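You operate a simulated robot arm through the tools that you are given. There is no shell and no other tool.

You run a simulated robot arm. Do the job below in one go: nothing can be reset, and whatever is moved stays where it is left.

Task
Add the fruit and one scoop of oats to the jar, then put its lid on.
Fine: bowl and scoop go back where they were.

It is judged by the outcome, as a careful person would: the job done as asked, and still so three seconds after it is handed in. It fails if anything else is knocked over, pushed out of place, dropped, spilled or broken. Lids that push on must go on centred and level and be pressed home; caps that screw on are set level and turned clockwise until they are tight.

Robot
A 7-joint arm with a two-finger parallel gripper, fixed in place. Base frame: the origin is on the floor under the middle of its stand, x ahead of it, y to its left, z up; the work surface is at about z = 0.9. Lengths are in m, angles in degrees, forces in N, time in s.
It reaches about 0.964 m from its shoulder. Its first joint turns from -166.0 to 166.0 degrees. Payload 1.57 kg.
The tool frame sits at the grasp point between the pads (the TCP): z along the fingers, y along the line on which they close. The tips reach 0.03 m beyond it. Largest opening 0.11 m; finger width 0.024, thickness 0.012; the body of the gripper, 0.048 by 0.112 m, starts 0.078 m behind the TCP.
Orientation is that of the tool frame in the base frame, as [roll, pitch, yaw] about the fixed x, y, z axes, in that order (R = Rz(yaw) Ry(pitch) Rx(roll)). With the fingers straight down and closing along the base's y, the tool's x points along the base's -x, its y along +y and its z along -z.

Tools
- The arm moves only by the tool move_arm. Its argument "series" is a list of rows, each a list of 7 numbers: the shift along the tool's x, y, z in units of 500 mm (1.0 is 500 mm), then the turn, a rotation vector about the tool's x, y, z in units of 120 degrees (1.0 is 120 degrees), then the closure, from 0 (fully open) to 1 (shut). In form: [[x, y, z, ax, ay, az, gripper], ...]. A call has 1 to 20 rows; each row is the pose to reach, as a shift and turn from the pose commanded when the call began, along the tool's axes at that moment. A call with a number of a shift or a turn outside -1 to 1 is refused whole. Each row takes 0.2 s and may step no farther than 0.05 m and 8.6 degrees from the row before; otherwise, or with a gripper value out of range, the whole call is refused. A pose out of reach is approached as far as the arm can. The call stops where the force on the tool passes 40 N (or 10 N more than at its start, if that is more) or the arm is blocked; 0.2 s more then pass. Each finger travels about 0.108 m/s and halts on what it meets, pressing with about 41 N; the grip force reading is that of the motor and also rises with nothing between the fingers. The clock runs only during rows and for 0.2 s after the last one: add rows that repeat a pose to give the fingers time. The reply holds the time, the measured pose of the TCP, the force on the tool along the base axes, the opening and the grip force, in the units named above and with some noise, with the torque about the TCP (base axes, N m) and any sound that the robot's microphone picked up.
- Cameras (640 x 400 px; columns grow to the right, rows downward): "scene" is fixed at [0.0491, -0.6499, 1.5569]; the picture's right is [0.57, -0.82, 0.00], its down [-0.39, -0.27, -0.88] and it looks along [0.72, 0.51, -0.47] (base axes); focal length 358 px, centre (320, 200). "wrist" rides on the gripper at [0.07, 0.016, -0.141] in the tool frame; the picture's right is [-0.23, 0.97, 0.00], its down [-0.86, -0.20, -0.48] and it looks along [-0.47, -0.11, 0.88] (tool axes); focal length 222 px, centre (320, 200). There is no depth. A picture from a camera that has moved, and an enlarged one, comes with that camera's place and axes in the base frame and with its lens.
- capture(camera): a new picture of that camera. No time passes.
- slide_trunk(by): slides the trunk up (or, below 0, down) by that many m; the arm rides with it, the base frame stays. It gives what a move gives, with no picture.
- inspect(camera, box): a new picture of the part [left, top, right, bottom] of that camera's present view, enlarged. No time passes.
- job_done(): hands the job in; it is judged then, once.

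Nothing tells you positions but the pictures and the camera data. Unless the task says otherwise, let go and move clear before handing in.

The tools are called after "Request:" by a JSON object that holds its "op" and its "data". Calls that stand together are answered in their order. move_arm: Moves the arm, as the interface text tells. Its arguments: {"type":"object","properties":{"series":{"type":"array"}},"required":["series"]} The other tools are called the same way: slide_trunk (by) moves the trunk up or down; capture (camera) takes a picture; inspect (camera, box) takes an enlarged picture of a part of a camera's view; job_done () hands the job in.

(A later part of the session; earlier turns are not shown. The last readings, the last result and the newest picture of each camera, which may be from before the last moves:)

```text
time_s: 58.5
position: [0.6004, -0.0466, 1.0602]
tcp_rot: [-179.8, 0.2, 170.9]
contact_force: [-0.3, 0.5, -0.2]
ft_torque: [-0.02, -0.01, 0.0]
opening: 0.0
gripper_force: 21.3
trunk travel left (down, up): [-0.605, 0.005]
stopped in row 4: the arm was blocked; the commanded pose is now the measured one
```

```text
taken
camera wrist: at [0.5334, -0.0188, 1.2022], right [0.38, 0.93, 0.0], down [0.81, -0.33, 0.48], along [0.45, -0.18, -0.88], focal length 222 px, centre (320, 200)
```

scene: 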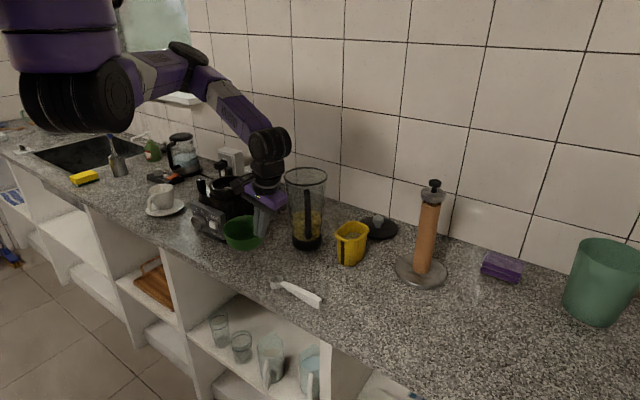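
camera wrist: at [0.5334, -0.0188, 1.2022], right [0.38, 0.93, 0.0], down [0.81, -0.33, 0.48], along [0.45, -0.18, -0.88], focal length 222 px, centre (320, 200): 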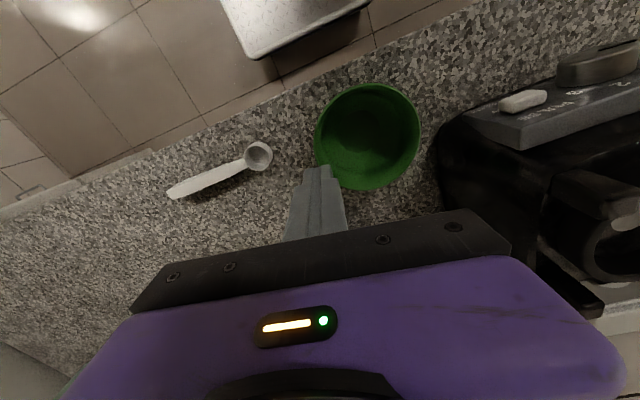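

The arm was blocked again without a force reading. I'll look at the whole scene to see why.

Request:
{"op": "capture", "data": {"camera": "scene"}}

Request:
{"op": "inspect", "data": {"camera": "scene", "box": [60, 60, 320, 260]}}

```text
taken
```

scene: 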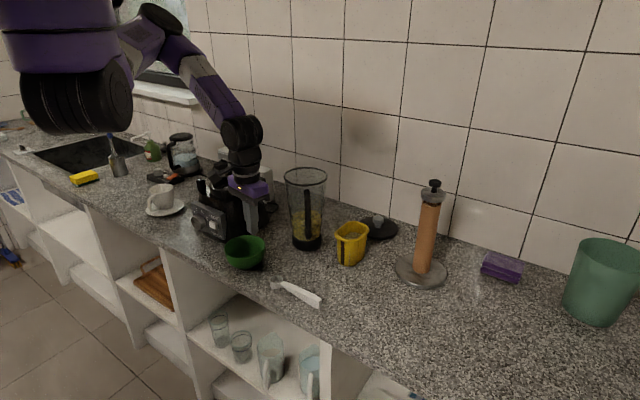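

```text
2.00 times, centred on (190, 160) of scene
camera zoom: at [0.0491, -0.6499, 1.5569], right [0.57, -0.82, 0.0], down [-0.39, -0.27, -0.88], along [0.72, 0.51, -0.47], focal length 716 px, centre (580, 280)
```

zoom: 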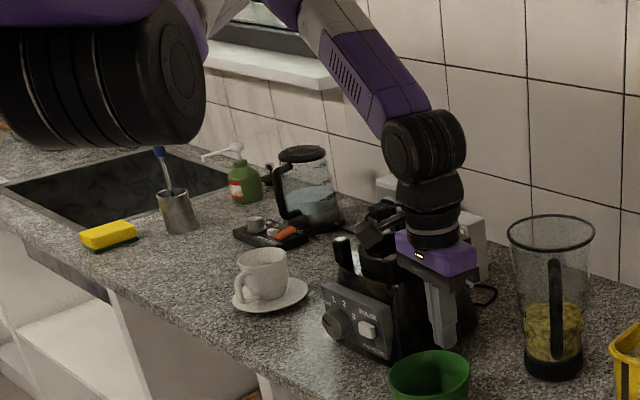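

The elbow-up posture makes the wrist nearly singular when working low and close with the trunk fully raised. I'll raise the tool, then lower the trunk so the forearm is flatter for counter-level work.

Request:
{"op": "move_arm", "data": {"series": [[-0.01, -0.01, -0.07, 0, 0, -0.02, 1.0], [-0.03, -0.03, -0.15, 0, 0, -0.04, 1.0], [-0.05, -0.05, -0.23, 0, 0, -0.06, 1.0], [-0.07, -0.06, -0.31, 0, 0, -0.07, 1.0], [-0.08, -0.06, -0.39, 0, 0, -0.0758, 1.0], [-0.08, -0.06, -0.46, 0, 0, -0.0758, 1.0], [-0.08, -0.06, -0.46, 0, 0, -0.0758, 1.0]]}}

Request:
{"op": "capture", "data": {"camera": "scene"}}

```text
time_s: 60.3
position: [0.6238, -0.1077, 1.2842]
tcp_rot: [-178.5, -1.2, 175.6]
contact_force: [-0.5, -0.9, 0.6]
ft_torque: [0.03, -0.02, -0.03]
opening: 0.0
gripper_force: 21.6
trunk travel left (down, up): [-0.605, 0.005]
stopped in row 7: the arm was blocked; the commanded pose is now the measured one
```

```text
taken
```

scene: 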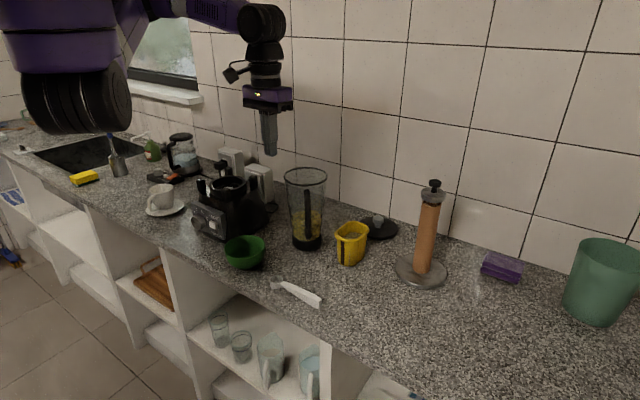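

I'll extend forward to relax the folded elbow before changing the trunk height.

Request:
{"op": "move_arm", "data": {"series": [[-0.05, -0.01, 0, 0, 0, 0, 1.0], [-0.1, -0.02, 0, 0, 0, 0, 1.0], [-0.15, -0.03, 0, 0, 0, 0, 1.0], [-0.2, -0.04, 0, 0, 0, 0, 1.0], [-0.2, -0.04, 0, 0, 0, 0, 1.0]]}}

Request:
{"op": "capture", "data": {"camera": "scene"}}

```text
time_s: 61.5
position: [0.7247, -0.135, 1.2852]
tcp_rot: [-179.1, -0.8, 175.8]
contact_force: [0.3, -0.5, 0.4]
ft_torque: [0.02, 0.05, 0.0]
opening: 0.0001
gripper_force: 21.2
trunk travel left (down, up): [-0.605, 0.005]
```

```text
taken
```

scene: 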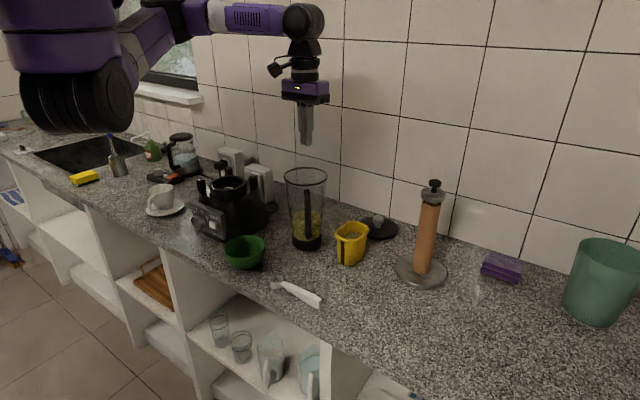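

Good. Next I'll raise the tool in place and then lower the trunk by the same amount.

Request:
{"op": "move_arm", "data": {"series": [[0, 0, -0.09, 0, 0, 0, 1.0], [0, 0, -0.18, 0, 0, 0, 1.0], [0, 0, -0.27, 0, 0, 0, 1.0], [0, 0, -0.36, 0, 0, 0.035, 1.0], [0, 0, -0.36, 0, 0, 0.035, 1.0]]}}

Request:
{"op": "slide_trunk", "data": {"by": -0.2}}

Request:
{"op": "capture", "data": {"camera": "scene"}}

```text
time_s: 62.7
position: [0.7253, -0.1364, 1.4597]
tcp_rot: [-178.2, -1.5, 170.8]
contact_force: [-0.1, -1.3, 0.1]
ft_torque: [0.03, -0.01, 0.0]
opening: 0.0001
gripper_force: 21.2
trunk travel left (down, up): [-0.605, 0.005]
```

```text
time_s: 64.8
position: [0.7249, -0.1355, 1.2595]
tcp_rot: [-178.4, -1.3, 170.9]
contact_force: [-0.6, -0.5, -0.3]
ft_torque: [0.0, -0.01, -0.01]
opening: 0.0001
gripper_force: 21.6
trunk travel left (down, up): [-0.405, 0.205]
```

```text
taken
```

scene: 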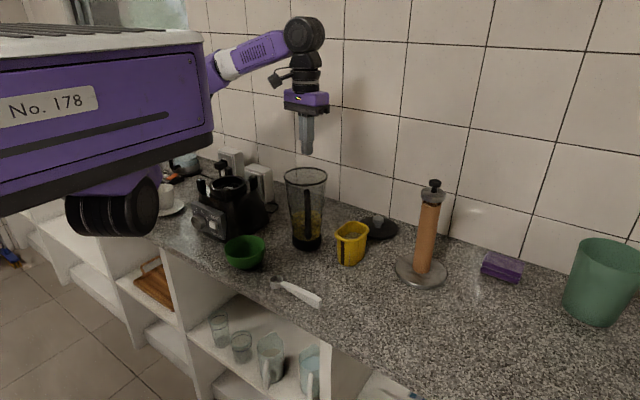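

The shoulder is now at about (0.30, 0, 1.24). For low, close work an even lower trunk keeps the forearm flat, so I'll step down again in two stages.

Request:
{"op": "move_arm", "data": {"series": [[0, 0, -0.09, 0, 0, 0, 1.0], [0, 0, -0.18, 0, 0, -0.03, 1.0], [0, 0, -0.27, 0, 0, -0.075, 1.0], [0, 0, -0.3, 0, 0, -0.075, 1.0]]}}

Request:
{"op": "slide_trunk", "data": {"by": -0.15}}

Request:
{"op": "capture", "data": {"camera": "scene"}}

```text
time_s: 66.0
position: [0.7244, -0.1513, 1.365]
tcp_rot: [-177.3, -3.4, 176.8]
contact_force: [1.0, -0.1, 0.1]
ft_torque: [0.01, 0.02, 0.0]
opening: 0.0
gripper_force: 21.1
out of reach, approached as far as the arm can: row 3, 4
trunk travel left (down, up): [-0.405, 0.205]
stopped in row 4: the arm was blocked; the commanded pose is now the measured one
```

```text
time_s: 67.8
position: [0.7236, -0.1526, 1.2147]
tcp_rot: [-177.4, -3.3, 176.8]
contact_force: [-0.9, 0.7, -0.5]
ft_torque: [-0.01, -0.01, 0.0]
opening: 0.0
gripper_force: 21.3
trunk travel left (down, up): [-0.255, 0.355]
```

```text
taken
```

scene: 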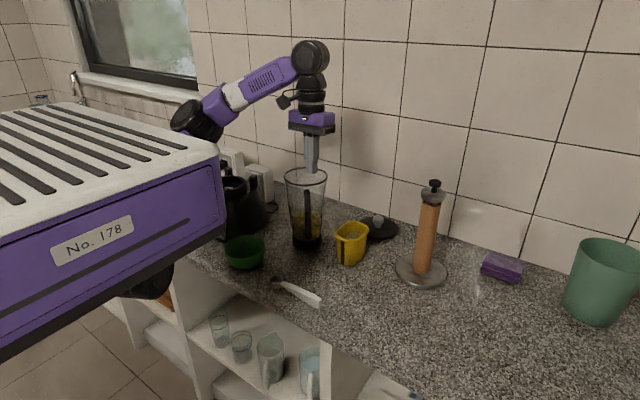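

The trunk is lower and the forearm flatter. I'll move the closed fingers back toward the bowl at a safe height and check reach.

Request:
{"op": "move_arm", "data": {"series": [[0.05, 0.035, 0, -0.0054, -0.0069, -0.0067, 1.0], [0.1, 0.07, 0, -0.0108, -0.0138, -0.0133, 1.0], [0.15, 0.105, 0, -0.0163, -0.0206, -0.02, 1.0], [0.2, 0.14, 0, -0.0217, -0.0275, -0.0267, 1.0], [0.22, 0.17, 0.06, -0.0217, -0.0275, -0.0267, 1.0], [0.22, 0.2, 0.13, -0.0217, -0.0275, -0.0267, 1.0], [0.22, 0.22, 0.2, -0.0217, -0.0275, -0.0267, 1.0], [0.22, 0.22, 0.2, -0.0217, -0.0275, -0.0267, 1.0]]}}

Request:
{"op": "capture", "data": {"camera": "scene"}}

Request:
{"op": "capture", "data": {"camera": "wrist"}}

```text
time_s: 68.5
position: [0.6458, -0.1732, 1.214]
tcp_rot: [-178.6, -2.1, 168.3]
contact_force: [0.3, -0.7, -0.5]
ft_torque: [-0.03, 0.0, 0.02]
opening: 0.0
gripper_force: 21.0
trunk travel left (down, up): [-0.255, 0.355]
stopped in row 3: the arm was blocked; the commanded pose is now the measured one
```

```text
taken
```

scene: 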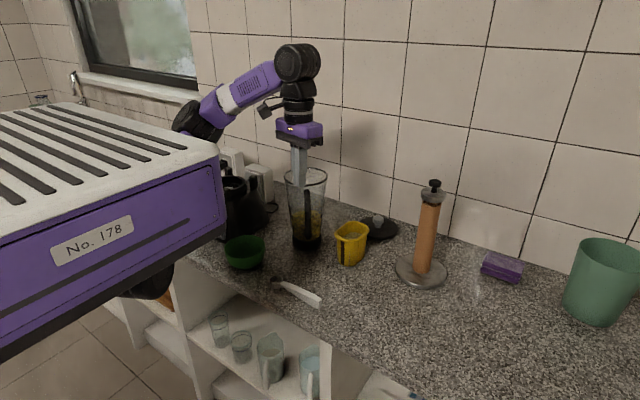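

```text
taken
camera wrist: at [0.5872, -0.14, 1.3585], right [0.42, 0.91, -0.03], down [0.81, -0.36, 0.45], along [0.4, -0.22, -0.89], focal length 222 px, centre (320, 200)
```

wrist: 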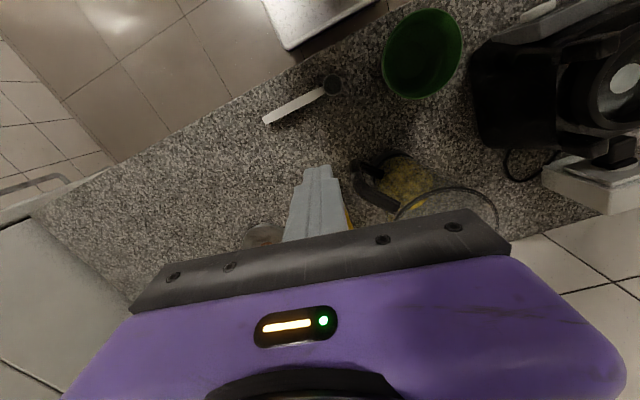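

The elbow is swung to the left in this folded posture, which puts yaw 180° at the wrist's roll limit. A yaw near 110° should be comfortable here, so I'll rotate in place.

Request:
{"op": "move_arm", "data": {"series": [[0, 0, 0, -0.0025, -0.0013, 0.0607, 1.0], [0, 0, 0, -0.0049, -0.0025, 0.1215, 1.0], [0, 0, 0, -0.0074, -0.0038, 0.1822, 1.0], [0, 0, 0, -0.0098, -0.005, 0.2429, 1.0], [0, 0, 0, -0.0123, -0.0063, 0.3036, 1.0], [0, 0, 0, -0.0147, -0.0075, 0.3644, 1.0], [0, 0, 0, -0.0172, -0.0088, 0.4251, 1.0], [0, 0, 0, -0.0196, -0.01, 0.4858, 1.0], [0, 0, 0, -0.0196, -0.01, 0.4858, 1.0]]}}

Request:
{"op": "capture", "data": {"camera": "scene"}}

```text
time_s: 70.5
position: [0.6446, -0.1744, 1.2142]
tcp_rot: [179.7, 0.1, 109.5]
contact_force: [-0.2, 0.5, 0.1]
ft_torque: [0.03, 0.01, 0.0]
opening: 0.0
gripper_force: 21.3
trunk travel left (down, up): [-0.255, 0.355]
```

```text
taken
```

scene: 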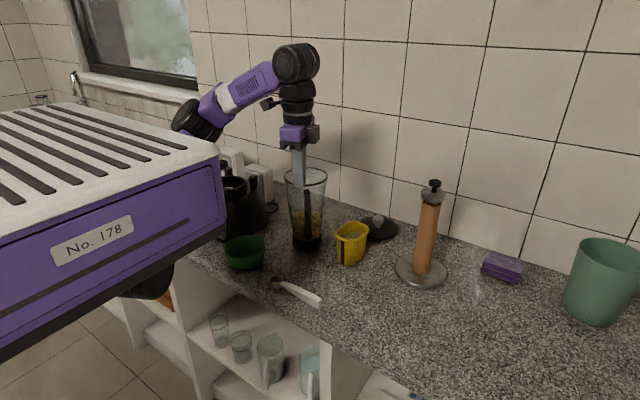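

That confirms it. Now I'll move over the bowl's centre with yaw around 140° so the wrist camera stays clear of the blender.

Request:
{"op": "move_arm", "data": {"series": [[0.06, 0.006, 0, 0, 0, -0.05, 1.0], [0.12, 0.013, 0, 0, 0, -0.1, 1.0], [0.18, 0.019, 0, 0, 0, -0.15, 1.0], [0.24, 0.026, 0, 0, 0, -0.2, 1.0], [0.3, 0.032, 0.02, 0, 0, -0.254, 1.0], [0.3566, 0.038, 0.06, 0, 0, -0.254, 1.0], [0.3566, 0.038, 0.14, 0, 0, -0.254, 1.0], [0.3566, 0.038, 0.22, 0, 0, -0.254, 1.0], [0.3566, 0.038, 0.3, 0, 0, -0.254, 1.0], [0.3566, 0.038, 0.3, 0, 0, -0.254, 1.0]]}}

Request:
{"op": "capture", "data": {"camera": "scene"}}

Request:
{"op": "capture", "data": {"camera": "wrist"}}

```text
time_s: 71.1
position: [0.6053, -0.1761, 1.2132]
tcp_rot: [-179.9, -0.1, 110.1]
contact_force: [-0.3, 0.5, 0.3]
ft_torque: [-0.01, 0.02, 0.02]
opening: 0.0
gripper_force: 21.2
trunk travel left (down, up): [-0.255, 0.355]
stopped in row 3: the arm was blocked; the commanded pose is now the measured one
```

```text
taken
```

scene: 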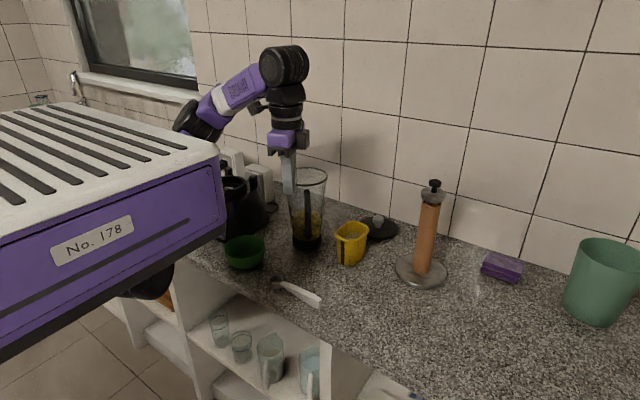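

```text
taken
camera wrist: at [0.5962, -0.1051, 1.3563], right [0.99, 0.12, 0.0], down [0.11, -0.87, 0.48], along [0.06, -0.48, -0.88], focal length 222 px, centre (320, 200)
```

wrist: 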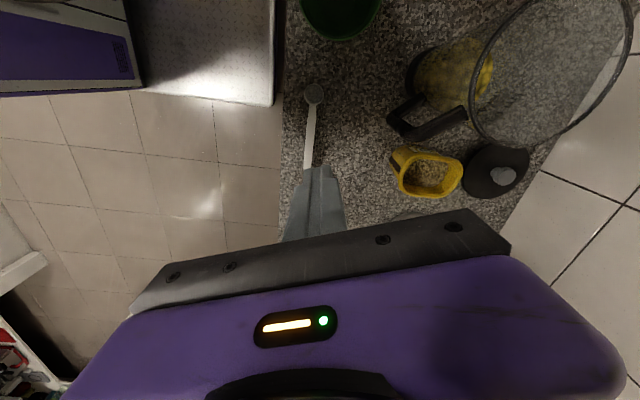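

Lowering the trunk made things worse because the torso block gets in the elbow's way. I'll return the trunk up, where low poses near the bowl worked before, and use a friendlier yaw.

Request:
{"op": "slide_trunk", "data": {"by": 0.3}}

Request:
{"op": "move_arm", "data": {"series": [[-0.02, 0.02, 0.08, 0, 0, 0, 1.0], [-0.04, 0.04, 0.16, 0, 0, 0, 1.0], [-0.04, 0.05, 0.25, 0, 0, 0, 1.0], [-0.04, 0.05, 0.34, 0, 0, 0, 1.0], [-0.04, 0.05, 0.43, 0, 0, 0, 1.0], [-0.04, 0.05, 0.52, 0, 0, 0, 1.0], [-0.04, 0.05, 0.52, 0, 0, 0, 1.0]]}}

Request:
{"op": "capture", "data": {"camera": "scene"}}

```text
time_s: 74.1
position: [0.6044, -0.1762, 1.5143]
tcp_rot: [179.9, -0.1, 110.0]
contact_force: [0.3, 0.7, -0.2]
ft_torque: [0.01, 0.0, -0.01]
opening: 0.0
gripper_force: 21.0
trunk travel left (down, up): [-0.555, 0.055]
```

```text
time_s: 75.7
position: [0.6347, -0.1851, 1.2532]
tcp_rot: [179.9, -0.1, 110.3]
contact_force: [0.0, -0.3, -0.5]
ft_torque: [0.02, -0.01, -0.05]
opening: 0.0
gripper_force: 21.5
trunk travel left (down, up): [-0.555, 0.055]
```

```text
taken
```

scene: 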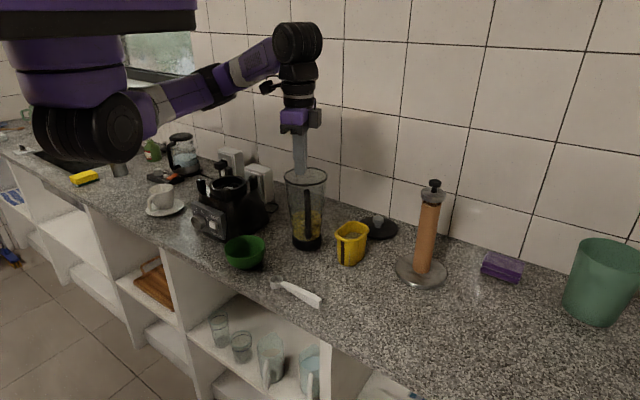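

The posture now has the elbow low and the forearm rising, which is better. I'll try the approach to the bowl again from here.

Request:
{"op": "move_arm", "data": {"series": [[0.045, 0.006, 0.03, 0, 0, -0.03, 1.0], [0.09, 0.012, 0.06, 0, 0, -0.06, 1.0], [0.135, 0.018, 0.1, 0, 0, -0.09, 1.0], [0.18, 0.025, 0.15, 0, 0, -0.12, 1.0], [0.225, 0.031, 0.21, 0, 0, -0.15, 1.0], [0.274, 0.0374, 0.27, 0, 0, -0.167, 1.0], [0.274, 0.0374, 0.346, 0, 0, -0.167, 1.0], [0.274, 0.0374, 0.346, 0, 0, -0.167, 1.0]]}}

Request:
{"op": "capture", "data": {"camera": "scene"}}

Request:
{"op": "capture", "data": {"camera": "wrist"}}

```text
time_s: 77.5
position: [0.605, -0.0492, 1.0816]
tcp_rot: [180.0, -0.1, 130.4]
contact_force: [0.5, 0.0, 0.2]
ft_torque: [0.0, 0.0, 0.03]
opening: 0.0
gripper_force: 21.1
trunk travel left (down, up): [-0.555, 0.055]
```

```text
taken
```

scene: 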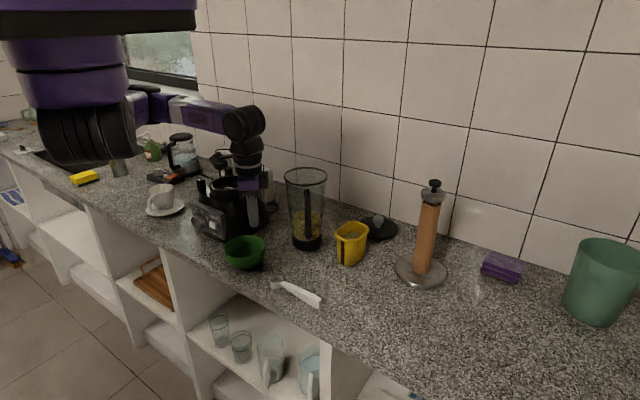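

```text
taken
camera wrist: at [0.5726, 0.0145, 1.2238], right [0.89, 0.46, 0.0], down [0.4, -0.78, 0.48], along [0.22, -0.42, -0.88], focal length 222 px, centre (320, 200)
```

wrist: 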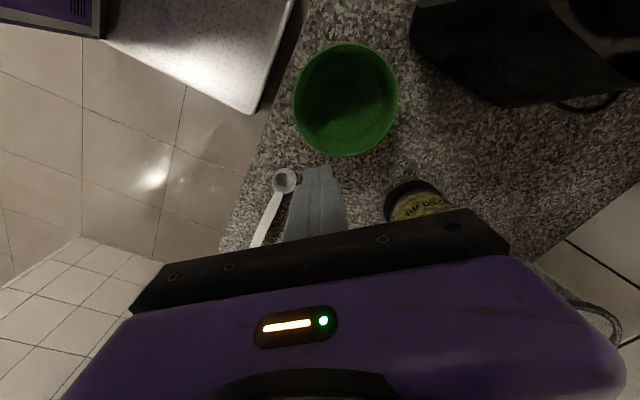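

The reach is fine now. I'll zoom to re-measure the bowl from here.

Request:
{"op": "inspect", "data": {"camera": "wrist", "box": [270, 30, 430, 180]}}

Request:
{"op": "inspect", "data": {"camera": "scene", "box": [208, 225, 352, 315]}}

```text
2.67 times, centred on (350, 105) of wrist
camera zoom: at [0.5726, 0.0145, 1.2238], right [0.89, 0.46, 0.0], down [0.4, -0.78, 0.48], along [0.22, -0.42, -0.88], focal length 592 px, centre (240, 453)
```

zoom: 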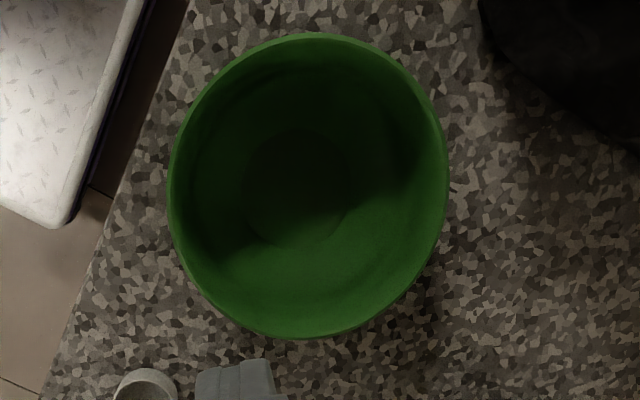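

```text
4.44 times, centred on (280, 270) of scene
camera zoom: at [0.0491, -0.6499, 1.5569], right [0.57, -0.82, 0.0], down [-0.39, -0.27, -0.88], along [0.72, 0.51, -0.47], focal length 1591 px, centre (498, -111)
```

zoom: 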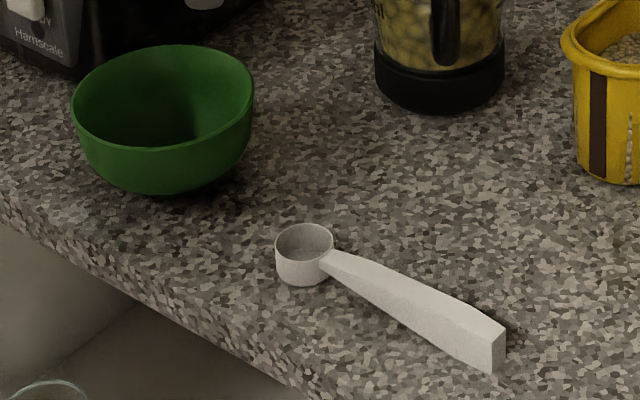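

The bowl needs about 16 mm in -y and a few mm in -x. I'll insert the closed fingers inside the bowl near its floor, then push gently.

Request:
{"op": "move_arm", "data": {"series": [[0.033, 0.027, 0, 0, 0, 0, 1.0], [0.067, 0.0543, 0, 0, 0, 0, 1.0], [0.067, 0.0543, 0.08, 0, 0, 0, 1.0], [0.067, 0.0543, 0.16, 0, 0, 0, 1.0], [0.067, 0.0543, 0.22, 0, 0, 0, 1.0], [0.067, 0.0543, 0.252, 0, 0, 0, 1.0], [0.067, 0.0543, 0.252, 0, 0, 0, 1.0]]}}

Request:
{"op": "capture", "data": {"camera": "wrist"}}

Request:
{"op": "inspect", "data": {"camera": "scene", "box": [188, 150, 352, 290]}}

```text
time_s: 79.1
position: [0.5921, -0.0212, 0.9485]
tcp_rot: [-177.2, 0.7, 131.3]
contact_force: [-0.5, -0.4, 1.4]
ft_torque: [0.01, 0.0, -0.02]
opening: 0.0002
gripper_force: 21.2
trunk travel left (down, up): [-0.555, 0.055]
```

```text
taken
camera wrist: at [0.5623, 0.0487, 1.0885], right [0.88, 0.47, -0.04], down [0.43, -0.75, 0.5], along [0.2, -0.46, -0.87], focal length 222 px, centre (320, 200)
```

wrist: 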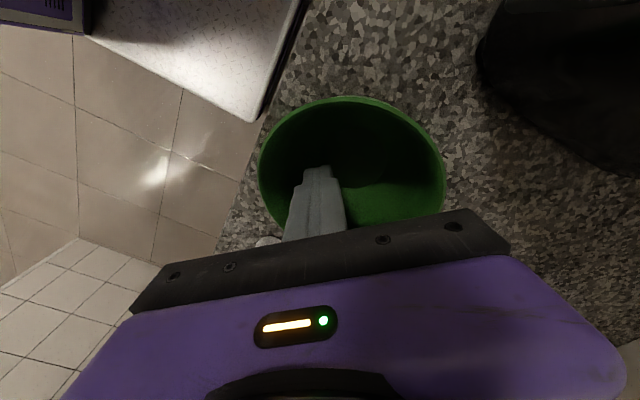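

```text
2.86 times, centred on (270, 220) of scene
camera zoom: at [0.0491, -0.6499, 1.5569], right [0.57, -0.82, 0.0], down [-0.39, -0.27, -0.88], along [0.72, 0.51, -0.47], focal length 1023 px, centre (463, 143)
```

zoom: 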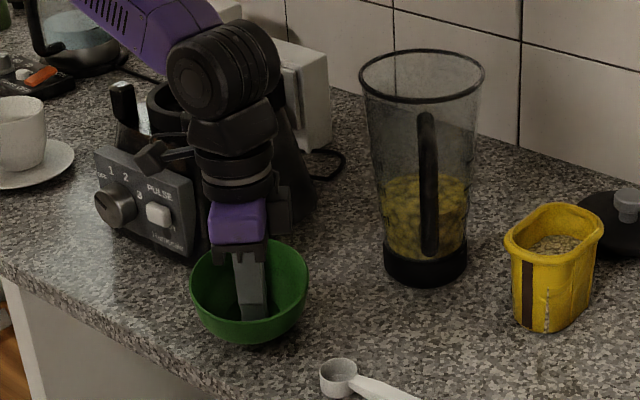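

The fingers are inside the bowl near its right wall, and it has moved slightly. I'll compare using the same zoom as the original picture.

Request:
{"op": "inspect", "data": {"camera": "scene", "box": [208, 225, 352, 315]}}

```text
4.44 times, centred on (280, 270) of scene
camera zoom: at [0.0491, -0.6499, 1.5569], right [0.57, -0.82, 0.0], down [-0.39, -0.27, -0.88], along [0.72, 0.51, -0.47], focal length 1591 px, centre (498, -111)
```

zoom: 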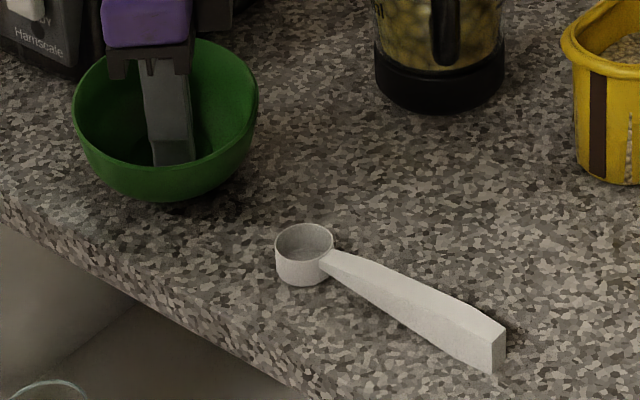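

The fingertip is resting on the bowl's sloped wall and tipping it slightly. I'll lift a few mm and push gently in -y.

Request:
{"op": "move_arm", "data": {"series": [[0, 0, -0.012, 0, 0, 0, 1.0], [-0.005, -0.007, -0.012, 0, 0, 0, 1.0], [-0.01, -0.014, -0.012, 0, 0, 0, 1.0], [-0.014, -0.0204, -0.012, 0, 0, 0, 1.0], [-0.014, -0.0204, -0.012, 0, 0, 0, 1.0]]}}

Request:
{"op": "inspect", "data": {"camera": "scene", "box": [208, 225, 352, 315]}}

```text
time_s: 80.5
position: [0.5766, -0.0482, 0.9488]
tcp_rot: [-175.0, 0.8, 130.3]
contact_force: [0.0, -0.3, 0.0]
ft_torque: [0.01, -0.01, -0.01]
opening: 0.0003
gripper_force: 20.9
trunk travel left (down, up): [-0.555, 0.055]
stopped in row 5: the arm was blocked; the commanded pose is now the measured one
```

```text
4.44 times, centred on (280, 270) of scene
camera zoom: at [0.0491, -0.6499, 1.5569], right [0.57, -0.82, 0.0], down [-0.39, -0.27, -0.88], along [0.72, 0.51, -0.47], focal length 1591 px, centre (498, -111)
```

zoom: 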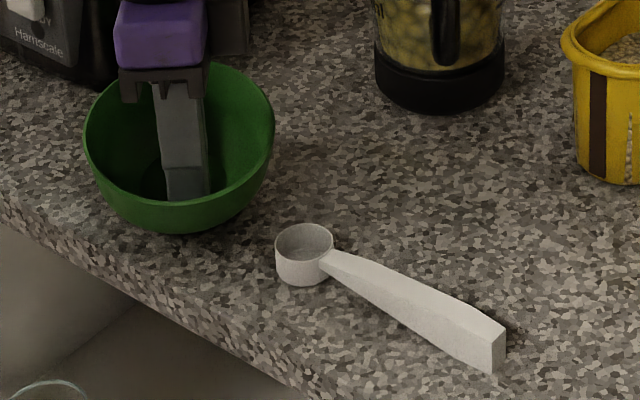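

The arm drifted at a joint limit and pushed the bowl about 2 cm too far toward the counter edge, though it's still stable. I'll withdraw straight up, then recover a healthier arm posture before correcting.

Request:
{"op": "move_arm", "data": {"series": [[0, 0, -0.05, 0, 0, 0, 1.0], [0, 0, -0.12, 0, 0, 0, 1.0], [0, 0, -0.2, 0, 0, 0, 1.0], [0, 0, -0.28, 0, 0, 0, 1.0], [0, 0, -0.36, 0, 0, 0, 1.0], [0, 0, -0.36, 0, 0, 0, 1.0]]}}

Request:
{"op": "capture", "data": {"camera": "scene"}}

Request:
{"op": "inspect", "data": {"camera": "scene", "box": [208, 225, 352, 315]}}

```text
time_s: 81.2
position: [0.5296, -0.1034, 0.9916]
tcp_rot: [-163.6, 2.4, 130.0]
contact_force: [-0.2, 0.0, 0.4]
ft_torque: [-0.02, 0.0, -0.01]
opening: 0.0002
gripper_force: 21.4
trunk travel left (down, up): [-0.555, 0.055]
stopped in row 3: the arm was blocked; the commanded pose is now the measured one
```

```text
taken
```

scene: 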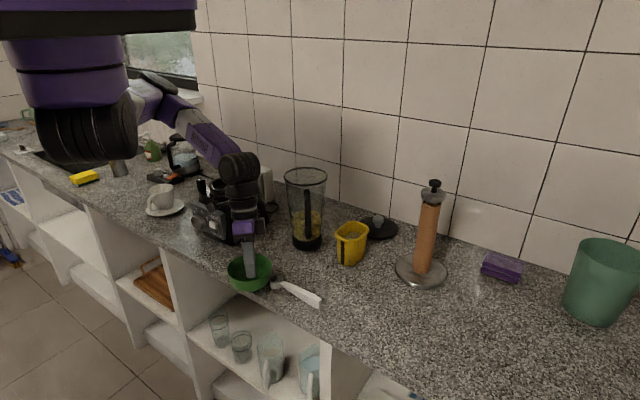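

```text
4.44 times, centred on (280, 270) of scene
camera zoom: at [0.0491, -0.6499, 1.5569], right [0.57, -0.82, 0.0], down [-0.39, -0.27, -0.88], along [0.72, 0.51, -0.47], focal length 1591 px, centre (498, -111)
```

zoom: 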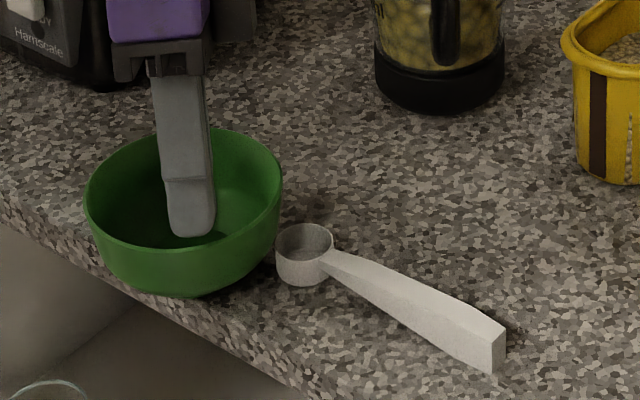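

The wrist is too close to the shoulder (elbow fully folded), so going up made it slide backward and drag the bowl toward the edge. Raising the trunk lifts the hand straight up with no joint motion, so I'll do that now.

Request:
{"op": "slide_trunk", "data": {"by": 0.05}}

Request:
{"op": "inspect", "data": {"camera": "scene", "box": [188, 195, 352, 315]}}

Request:
{"op": "capture", "data": {"camera": "wrist"}}

```text
time_s: 82.1
position: [0.5286, -0.1031, 1.042]
tcp_rot: [-163.6, 2.5, 130.1]
contact_force: [-0.1, -0.8, -0.5]
ft_torque: [0.0, 0.02, -0.01]
opening: 0.0003
gripper_force: 20.6
trunk travel left (down, up): [-0.605, 0.005]
```

```text
3.33 times, centred on (270, 255) of scene
camera zoom: at [0.0491, -0.6499, 1.5569], right [0.57, -0.82, 0.0], down [-0.39, -0.27, -0.88], along [0.72, 0.51, -0.47], focal length 1193 px, centre (487, 17)
```

zoom: 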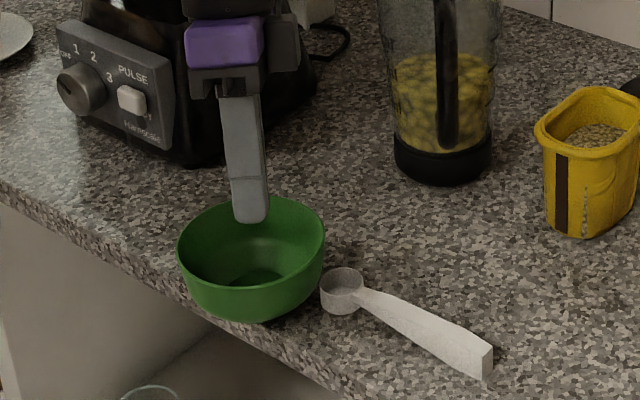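

```text
taken
camera wrist: at [0.5235, -0.0092, 1.171], right [0.87, 0.42, -0.26], down [0.49, -0.67, 0.55], along [0.05, -0.61, -0.79], focal length 222 px, centre (320, 200)
```

wrist: 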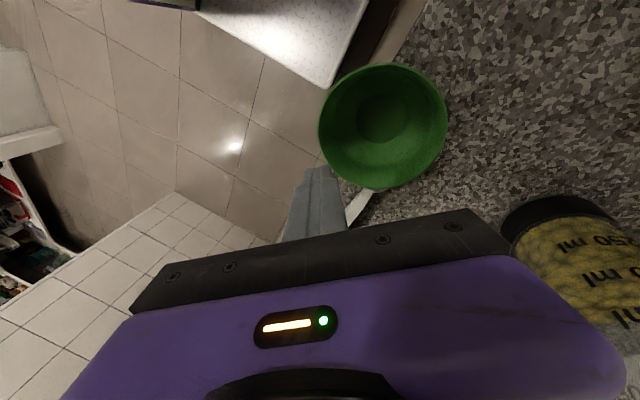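

The fingers are clear above the bowl and the scoop is undisturbed. The bowl is still standing, near the front edge. I'll move the fingers to the bowl's centre, leaning slightly so the wrist stays clear of its limit, and then draw the bowl back outward from inside.

Request:
{"op": "move_arm", "data": {"series": [[-0.0009, 0.0384, 0.0, -0.0181, 0.0184, -0.0028, 1.0], [-0.0017, 0.0767, 0.0055, -0.0363, 0.0368, -0.0056, 1.0], [-0.0026, 0.1151, 0.0135, -0.0544, 0.0552, -0.0084, 1.0], [-0.0034, 0.1534, 0.0218, -0.0725, 0.0736, -0.0112, 1.0], [-0.0034, 0.1534, 0.0218, -0.0725, 0.0736, -0.0112, 1.0]]}}

Request:
{"op": "inspect", "data": {"camera": "scene", "box": [188, 195, 352, 315]}}

Request:
{"op": "capture", "data": {"camera": "wrist"}}

```text
time_s: 83.3
position: [0.5856, -0.0585, 1.0096]
tcp_rot: [-172.5, -6.5, 129.7]
contact_force: [-0.5, 0.4, -0.3]
ft_torque: [0.04, 0.0, -0.03]
opening: 0.0
gripper_force: 21.3
trunk travel left (down, up): [-0.605, 0.005]
```

```text
3.33 times, centred on (270, 255) of scene
camera zoom: at [0.0491, -0.6499, 1.5569], right [0.57, -0.82, 0.0], down [-0.39, -0.27, -0.88], along [0.72, 0.51, -0.47], focal length 1193 px, centre (487, 17)
```

zoom: 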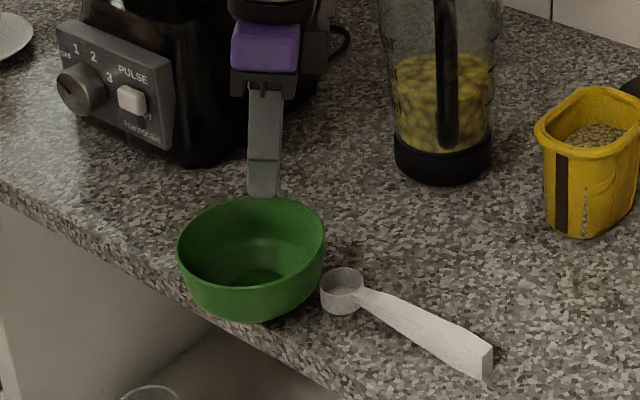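

```text
taken
camera wrist: at [0.5788, 0.0051, 1.156], right [0.88, 0.45, -0.15], down [0.47, -0.78, 0.4], along [0.06, -0.42, -0.9], focal length 222 px, centre (320, 200)
```

wrist: 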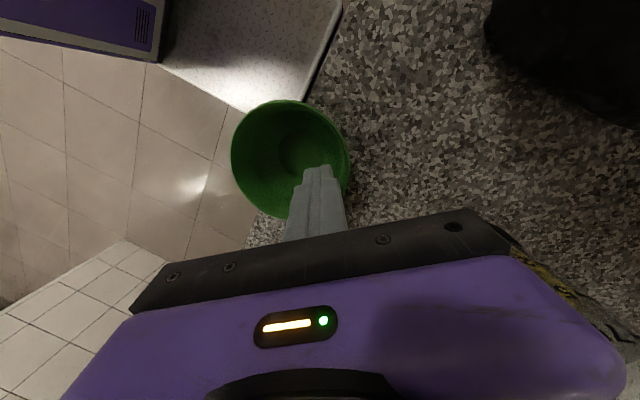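

The arm follows exactly now. I'll lower the fingertips into the bowl near its centre.

Request:
{"op": "move_arm", "data": {"series": [[0.0242, -0.0288, 0.0168, 0, 0, 0, 1.0], [0.0186, -0.0222, 0.066, 0, 0, 0, 1.0], [0.0138, -0.0164, 0.1094, 0, 0, 0, 1.0], [0.0138, -0.0164, 0.1094, 0, 0, 0, 1.0]]}}

Request:
{"op": "inspect", "data": {"camera": "scene", "box": [188, 195, 352, 315]}}

Request:
{"op": "capture", "data": {"camera": "wrist"}}

```text
time_s: 84.3
position: [0.565, -0.0597, 0.9591]
tcp_rot: [-172.4, -6.4, 129.7]
contact_force: [0.5, -0.1, -0.7]
ft_torque: [0.0, 0.01, 0.0]
opening: 0.0
gripper_force: 21.8
trunk travel left (down, up): [-0.605, 0.005]
```

```text
3.33 times, centred on (270, 255) of scene
camera zoom: at [0.0491, -0.6499, 1.5569], right [0.57, -0.82, 0.0], down [-0.39, -0.27, -0.88], along [0.72, 0.51, -0.47], focal length 1193 px, centre (487, 17)
```

zoom: 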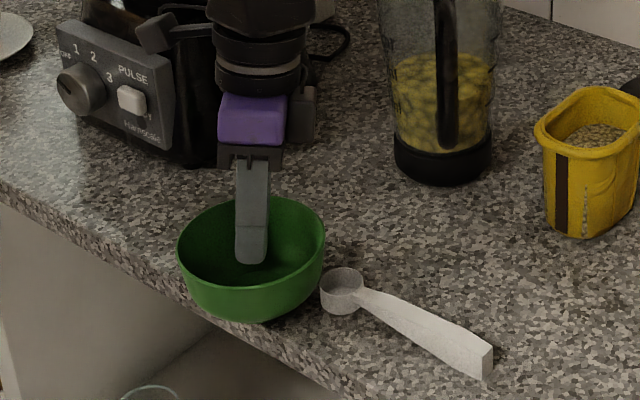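

```text
taken
camera wrist: at [0.5583, 0.0048, 1.1041], right [0.88, 0.45, -0.15], down [0.47, -0.78, 0.4], along [0.06, -0.43, -0.9], focal length 222 px, centre (320, 200)
```

wrist: 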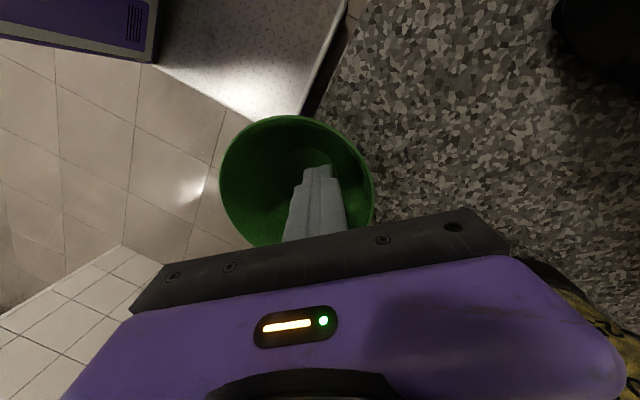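

The fingertips are inside the bowl with no contact yet. I'll draw the bowl toward +x and +y in small increments.

Request:
{"op": "move_arm", "data": {"series": [[0.0019, 0.0198, -0.0025, 0, 0, 0, 1.0], [0.0038, 0.0395, -0.0049, 0, 0, 0, 1.0], [0.0056, 0.0593, -0.0074, 0, 0, 0, 1.0], [0.0075, 0.079, -0.0098, 0, 0, 0, 1.0], [0.0094, 0.0988, -0.0123, 0, 0, 0, 1.0], [0.0094, 0.0988, -0.0123, 0, 0, 0, 1.0]]}}

Request:
{"op": "inspect", "data": {"camera": "scene", "box": [208, 225, 352, 315]}}

```text
time_s: 85.7
position: [0.6016, -0.0236, 0.9588]
tcp_rot: [-172.5, -6.4, 129.6]
contact_force: [-0.6, -0.7, 0.3]
ft_torque: [-0.03, 0.0, -0.01]
opening: 0.0001
gripper_force: 21.5
trunk travel left (down, up): [-0.605, 0.005]
```

```text
4.44 times, centred on (280, 270) of scene
camera zoom: at [0.0491, -0.6499, 1.5569], right [0.57, -0.82, 0.0], down [-0.39, -0.27, -0.88], along [0.72, 0.51, -0.47], focal length 1591 px, centre (498, -111)
```

zoom: 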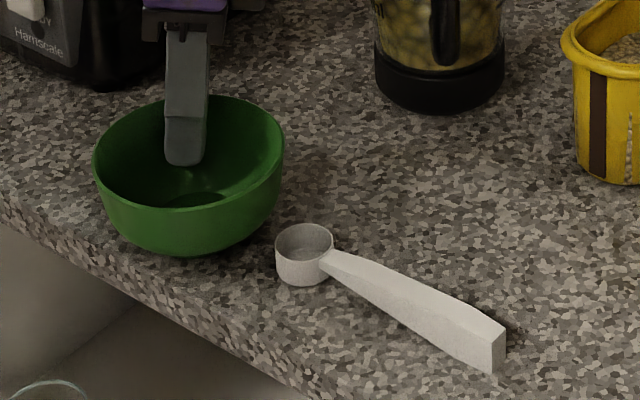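

The bowl is following well. To avoid crowding the blender I'll push next in +y, then finish in +x. First I'm repositioning the fingers inside the bowl and pushing toward +y.

Request:
{"op": "move_arm", "data": {"series": [[0.0106, -0.0297, 0.0052, 0, 0, 0, 1.0], [0.0212, -0.0594, 0.0104, 0, 0, 0, 1.0], [0.0356, -0.0473, 0.0104, 0, 0, 0, 1.0], [0.05, -0.0352, 0.0104, 0, 0, 0, 1.0], [0.0644, -0.0232, 0.0104, 0, 0, 0, 1.0], [0.0788, -0.0111, 0.0104, 0, 0, 0, 1.0], [0.0932, 0.001, 0.0104, 0, 0, 0, 1.0], [0.0932, 0.001, 0.0104, 0, 0, 0, 1.0]]}}

Request:
{"op": "inspect", "data": {"camera": "scene", "box": [208, 225, 352, 315]}}

Request:
{"op": "capture", "data": {"camera": "wrist"}}

```text
time_s: 87.5
position: [0.5714, 0.0121, 0.9592]
tcp_rot: [-172.6, -6.4, 129.5]
contact_force: [0.9, 0.2, 0.5]
ft_torque: [0.01, 0.0, 0.02]
opening: 0.0
gripper_force: 21.1
trunk travel left (down, up): [-0.605, 0.005]
```

```text
4.44 times, centred on (280, 270) of scene
camera zoom: at [0.0491, -0.6499, 1.5569], right [0.57, -0.82, 0.0], down [-0.39, -0.27, -0.88], along [0.72, 0.51, -0.47], focal length 1591 px, centre (498, -111)
```

zoom: 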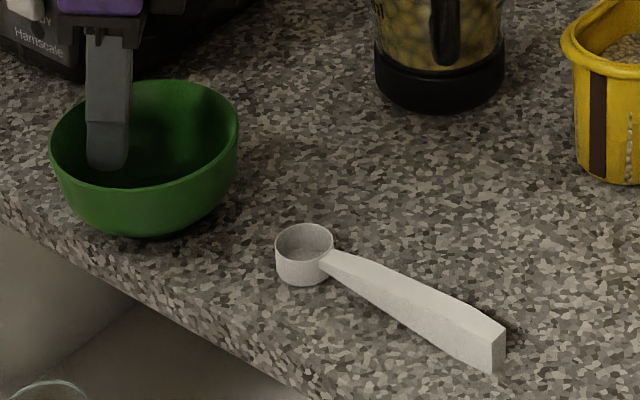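

```text
taken
camera wrist: at [0.5636, 0.0764, 1.1044], right [0.88, 0.45, -0.15], down [0.47, -0.78, 0.4], along [0.06, -0.43, -0.9], focal length 222 px, centre (320, 200)
```

wrist: 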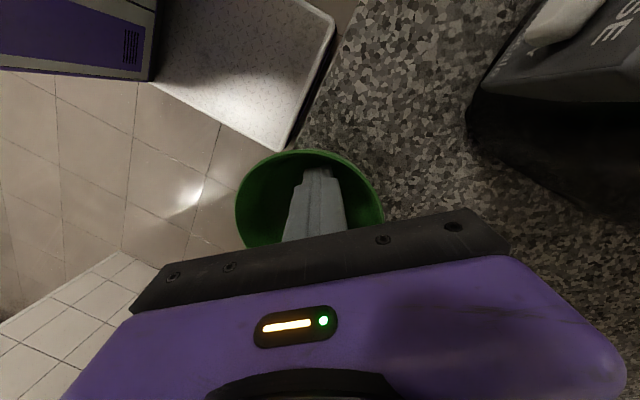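

The y position is nearly right, so now it needs about 3.5 cm in +x. I'll shift the fingers to the far wall and push that way.

Request:
{"op": "move_arm", "data": {"series": [[-0.026, -0.0219, 0, 0, 0, 0, 1.0], [-0.052, -0.0437, 0, 0, 0, 0, 1.0], [-0.0647, -0.0287, -0.0035, 0, 0, 0, 1.0], [-0.0774, -0.0136, -0.007, 0, 0, 0, 1.0], [-0.09, 0.0015, -0.0104, 0, 0, 0, 1.0], [-0.1027, 0.0166, -0.0139, 0, 0, 0, 1.0], [-0.1154, 0.0317, -0.0174, 0, 0, 0, 1.0], [-0.128, 0.0468, -0.0208, 0, 0, 0, 1.0], [-0.128, 0.0468, -0.0208, 0, 0, 0, 1.0]]}}

Request:
{"op": "inspect", "data": {"camera": "scene", "box": [208, 225, 352, 315]}}

Request:
{"op": "capture", "data": {"camera": "wrist"}}

```text
time_s: 89.5
position: [0.6306, -0.021, 0.9592]
tcp_rot: [-172.5, -6.5, 129.6]
contact_force: [-0.7, 0.6, 1.0]
ft_torque: [-0.01, 0.0, 0.03]
opening: 0.0
gripper_force: 21.8
trunk travel left (down, up): [-0.605, 0.005]
```

```text
4.44 times, centred on (280, 270) of scene
camera zoom: at [0.0491, -0.6499, 1.5569], right [0.57, -0.82, 0.0], down [-0.39, -0.27, -0.88], along [0.72, 0.51, -0.47], focal length 1591 px, centre (498, -111)
```

zoom: 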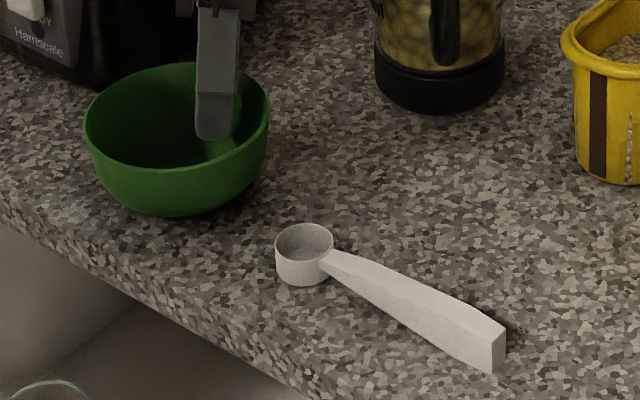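

```text
taken
camera wrist: at [0.6241, 0.0423, 1.1048], right [0.88, 0.45, -0.15], down [0.47, -0.78, 0.4], along [0.06, -0.43, -0.9], focal length 222 px, centre (320, 200)
```

wrist: 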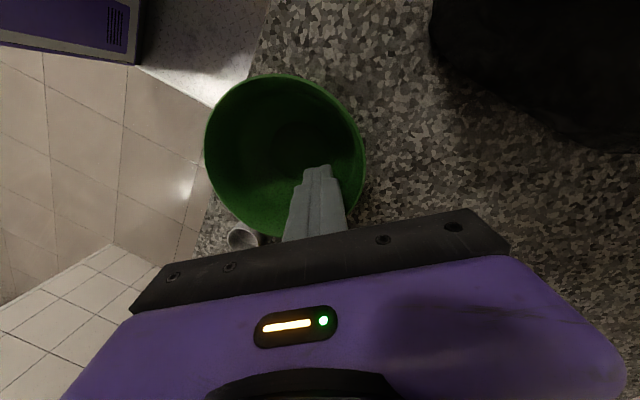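

Nearly there, about 1 cm short. One last small push along (+x, +y).

Request:
{"op": "move_arm", "data": {"series": [[-0.0027, 0.0098, -0.0017, 0, 0, 0, 1.0], [-0.0053, 0.0193, -0.0035, 0, 0, 0, 1.0], [-0.0053, 0.0193, -0.0035, 0, 0, 0, 1.0]]}}

Request:
{"op": "inspect", "data": {"camera": "scene", "box": [208, 225, 352, 315]}}

```text
time_s: 90.3
position: [0.6408, -0.0172, 0.959]
tcp_rot: [-172.5, -6.5, 129.6]
contact_force: [-0.9, -0.6, 0.3]
ft_torque: [-0.02, 0.0, -0.01]
opening: 0.0002
gripper_force: 21.3
trunk travel left (down, up): [-0.605, 0.005]
```

```text
4.44 times, centred on (280, 270) of scene
camera zoom: at [0.0491, -0.6499, 1.5569], right [0.57, -0.82, 0.0], down [-0.39, -0.27, -0.88], along [0.72, 0.51, -0.47], focal length 1591 px, centre (498, -111)
```

zoom: 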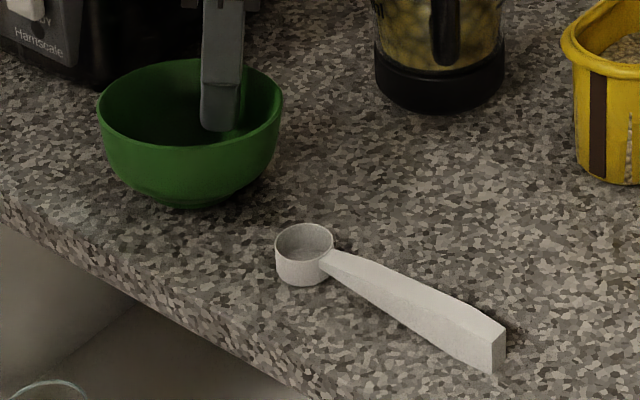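

The bowl is back within a few mm of its starting place. I'll back the fingers off the wall and raise them out.

Request:
{"op": "move_arm", "data": {"series": [[0.005, -0.0215, 0.0035, 0, 0, 0, 1.0], [0.0095, -0.027, -0.036, 0, 0, 0, 1.0], [0.0184, -0.0375, -0.115, 0, 0, 0, 1.0], [0.0273, -0.048, -0.194, 0, 0, 0, 1.0], [0.0318, -0.0534, -0.233, 0, 0, 0, 1.0], [0.0318, -0.0534, -0.233, 0, 0, 0, 1.0]]}}

Request:
{"op": "inspect", "data": {"camera": "scene", "box": [208, 225, 352, 315]}}

Request:
{"op": "capture", "data": {"camera": "scene"}}

```text
time_s: 91.9
position: [0.6198, -0.0499, 1.072]
tcp_rot: [-170.6, -6.4, 125.6]
contact_force: [0.1, -1.0, -0.2]
ft_torque: [0.0, 0.01, -0.03]
opening: 0.0
gripper_force: 21.5
trunk travel left (down, up): [-0.605, 0.005]
stopped in row 6: the arm was blocked; the commanded pose is now the measured one
```

```text
4.44 times, centred on (280, 270) of scene
camera zoom: at [0.0491, -0.6499, 1.5569], right [0.57, -0.82, 0.0], down [-0.39, -0.27, -0.88], along [0.72, 0.51, -0.47], focal length 1591 px, centre (498, -111)
```

zoom: 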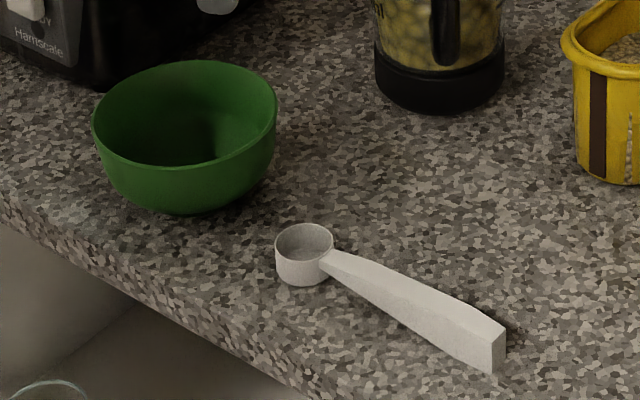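

```text
taken
```

scene: 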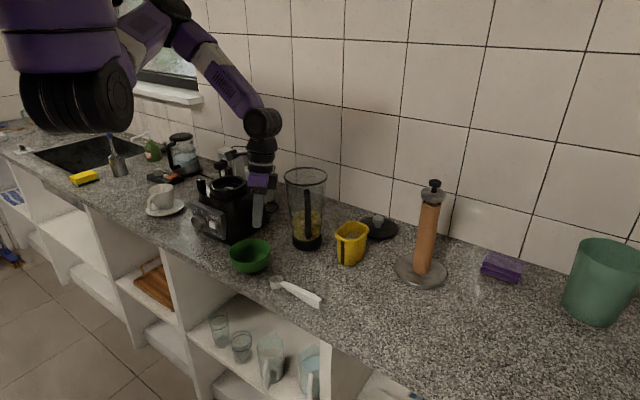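

The bowl is within about 1 cm of where it was. Next is the scoop: I'll move right, with the fingers vertical and closing along x (yaw 90°), above its handle.

Request:
{"op": "move_arm", "data": {"series": [[-0.0468, -0.0404, 0.0089, -0.0154, -0.0045, 0.05, 1.0], [-0.0936, -0.0808, 0.0177, -0.0308, -0.0091, 0.1, 1.0], [-0.1404, -0.1212, 0.0266, -0.0462, -0.0136, 0.15, 0.9], [-0.1872, -0.1616, 0.0355, -0.0615, -0.0181, 0.2, 0.8], [-0.234, -0.202, 0.0443, -0.0769, -0.0227, 0.25, 0.7], [-0.2808, -0.2424, 0.0532, -0.0923, -0.0272, 0.3, 0.6], [-0.2808, -0.2424, 0.0532, -0.0923, -0.0272, 0.3, 0.545]]}}

Request:
{"op": "capture", "data": {"camera": "wrist"}}

Request:
{"op": "capture", "data": {"camera": "scene"}}

```text
time_s: 93.5
position: [0.6004, -0.2343, 1.0504]
tcp_rot: [179.8, -0.1, 90.1]
contact_force: [-0.1, -0.3, -0.1]
ft_torque: [0.0, 0.01, 0.0]
opening: 0.0498
gripper_force: 0.0
trunk travel left (down, up): [-0.605, 0.005]
```

```text
taken
camera wrist: at [0.6165, -0.1644, 1.1928], right [0.97, -0.23, 0.0], down [-0.2, -0.86, 0.48], along [-0.11, -0.46, -0.88], focal length 222 px, centre (320, 200)
```

wrist: 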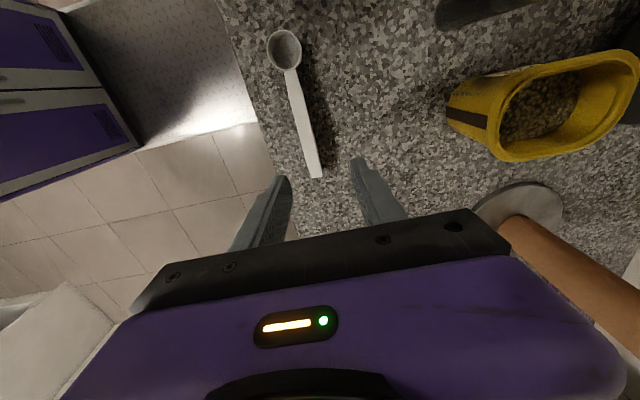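

```text
taken
```

scene: 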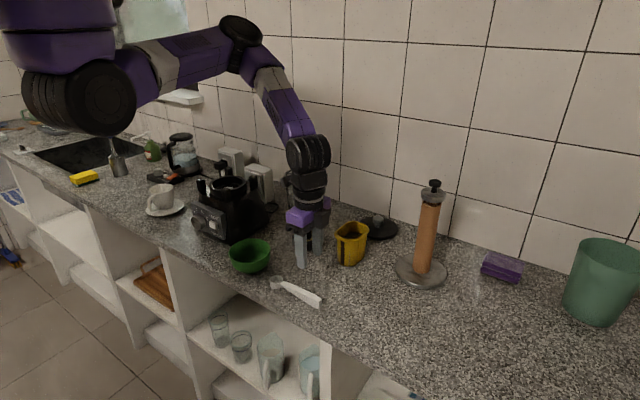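

I'm exactly above the scoop. The handle runs along x≈0.585 from y=-0.15 to -0.27. I'll lower and grip it near y=-0.235.

Request:
{"op": "move_arm", "data": {"series": [[0, -0.0318, 0.03, 0, 0, 0, 0.545], [0, -0.0318, 0.1, 0, 0, 0, 0.545], [0, -0.0318, 0.17, 0, 0, 0, 0.545], [0, -0.0318, 0.21, 0, 0, 0, 0.545], [0, -0.0318, 0.2288, 0, 0, 0, 0.545], [0, -0.0318, 0.2288, 0, 0, 0, 0.545]]}}

Request:
{"op": "capture", "data": {"camera": "wrist"}}

Request:
{"op": "inspect", "data": {"camera": "scene", "box": [250, 200, 370, 320]}}

```text
time_s: 94.9
position: [0.5851, -0.2326, 0.9355]
tcp_rot: [179.8, -0.2, 90.1]
contact_force: [0.1, -0.9, 0.1]
ft_torque: [-0.01, -0.01, 0.0]
opening: 0.05
gripper_force: 0.0
trunk travel left (down, up): [-0.605, 0.005]
```

```text
taken
camera wrist: at [0.6009, -0.163, 1.0776], right [0.97, -0.23, 0.0], down [-0.2, -0.86, 0.48], along [-0.1, -0.46, -0.88], focal length 222 px, centre (320, 200)
```

wrist: 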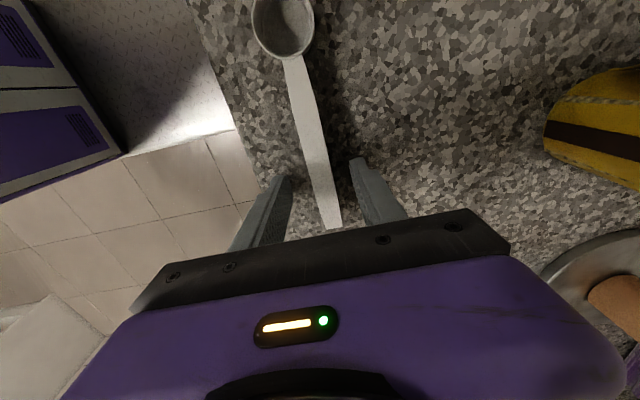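

```text
3.33 times, centred on (310, 260) of scene
camera zoom: at [0.0491, -0.6499, 1.5569], right [0.57, -0.82, 0.0], down [-0.39, -0.27, -0.88], along [0.72, 0.51, -0.47], focal length 1193 px, centre (353, 0)
```

zoom: 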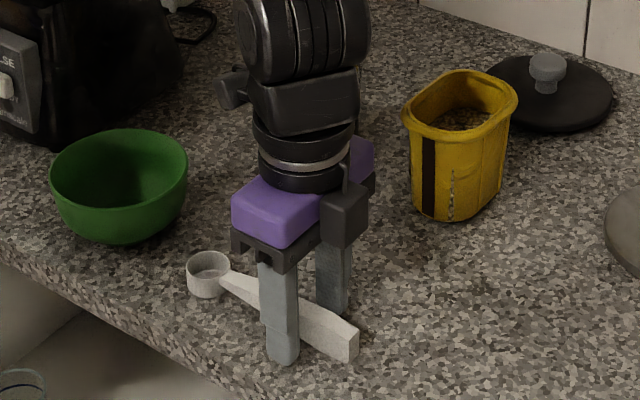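

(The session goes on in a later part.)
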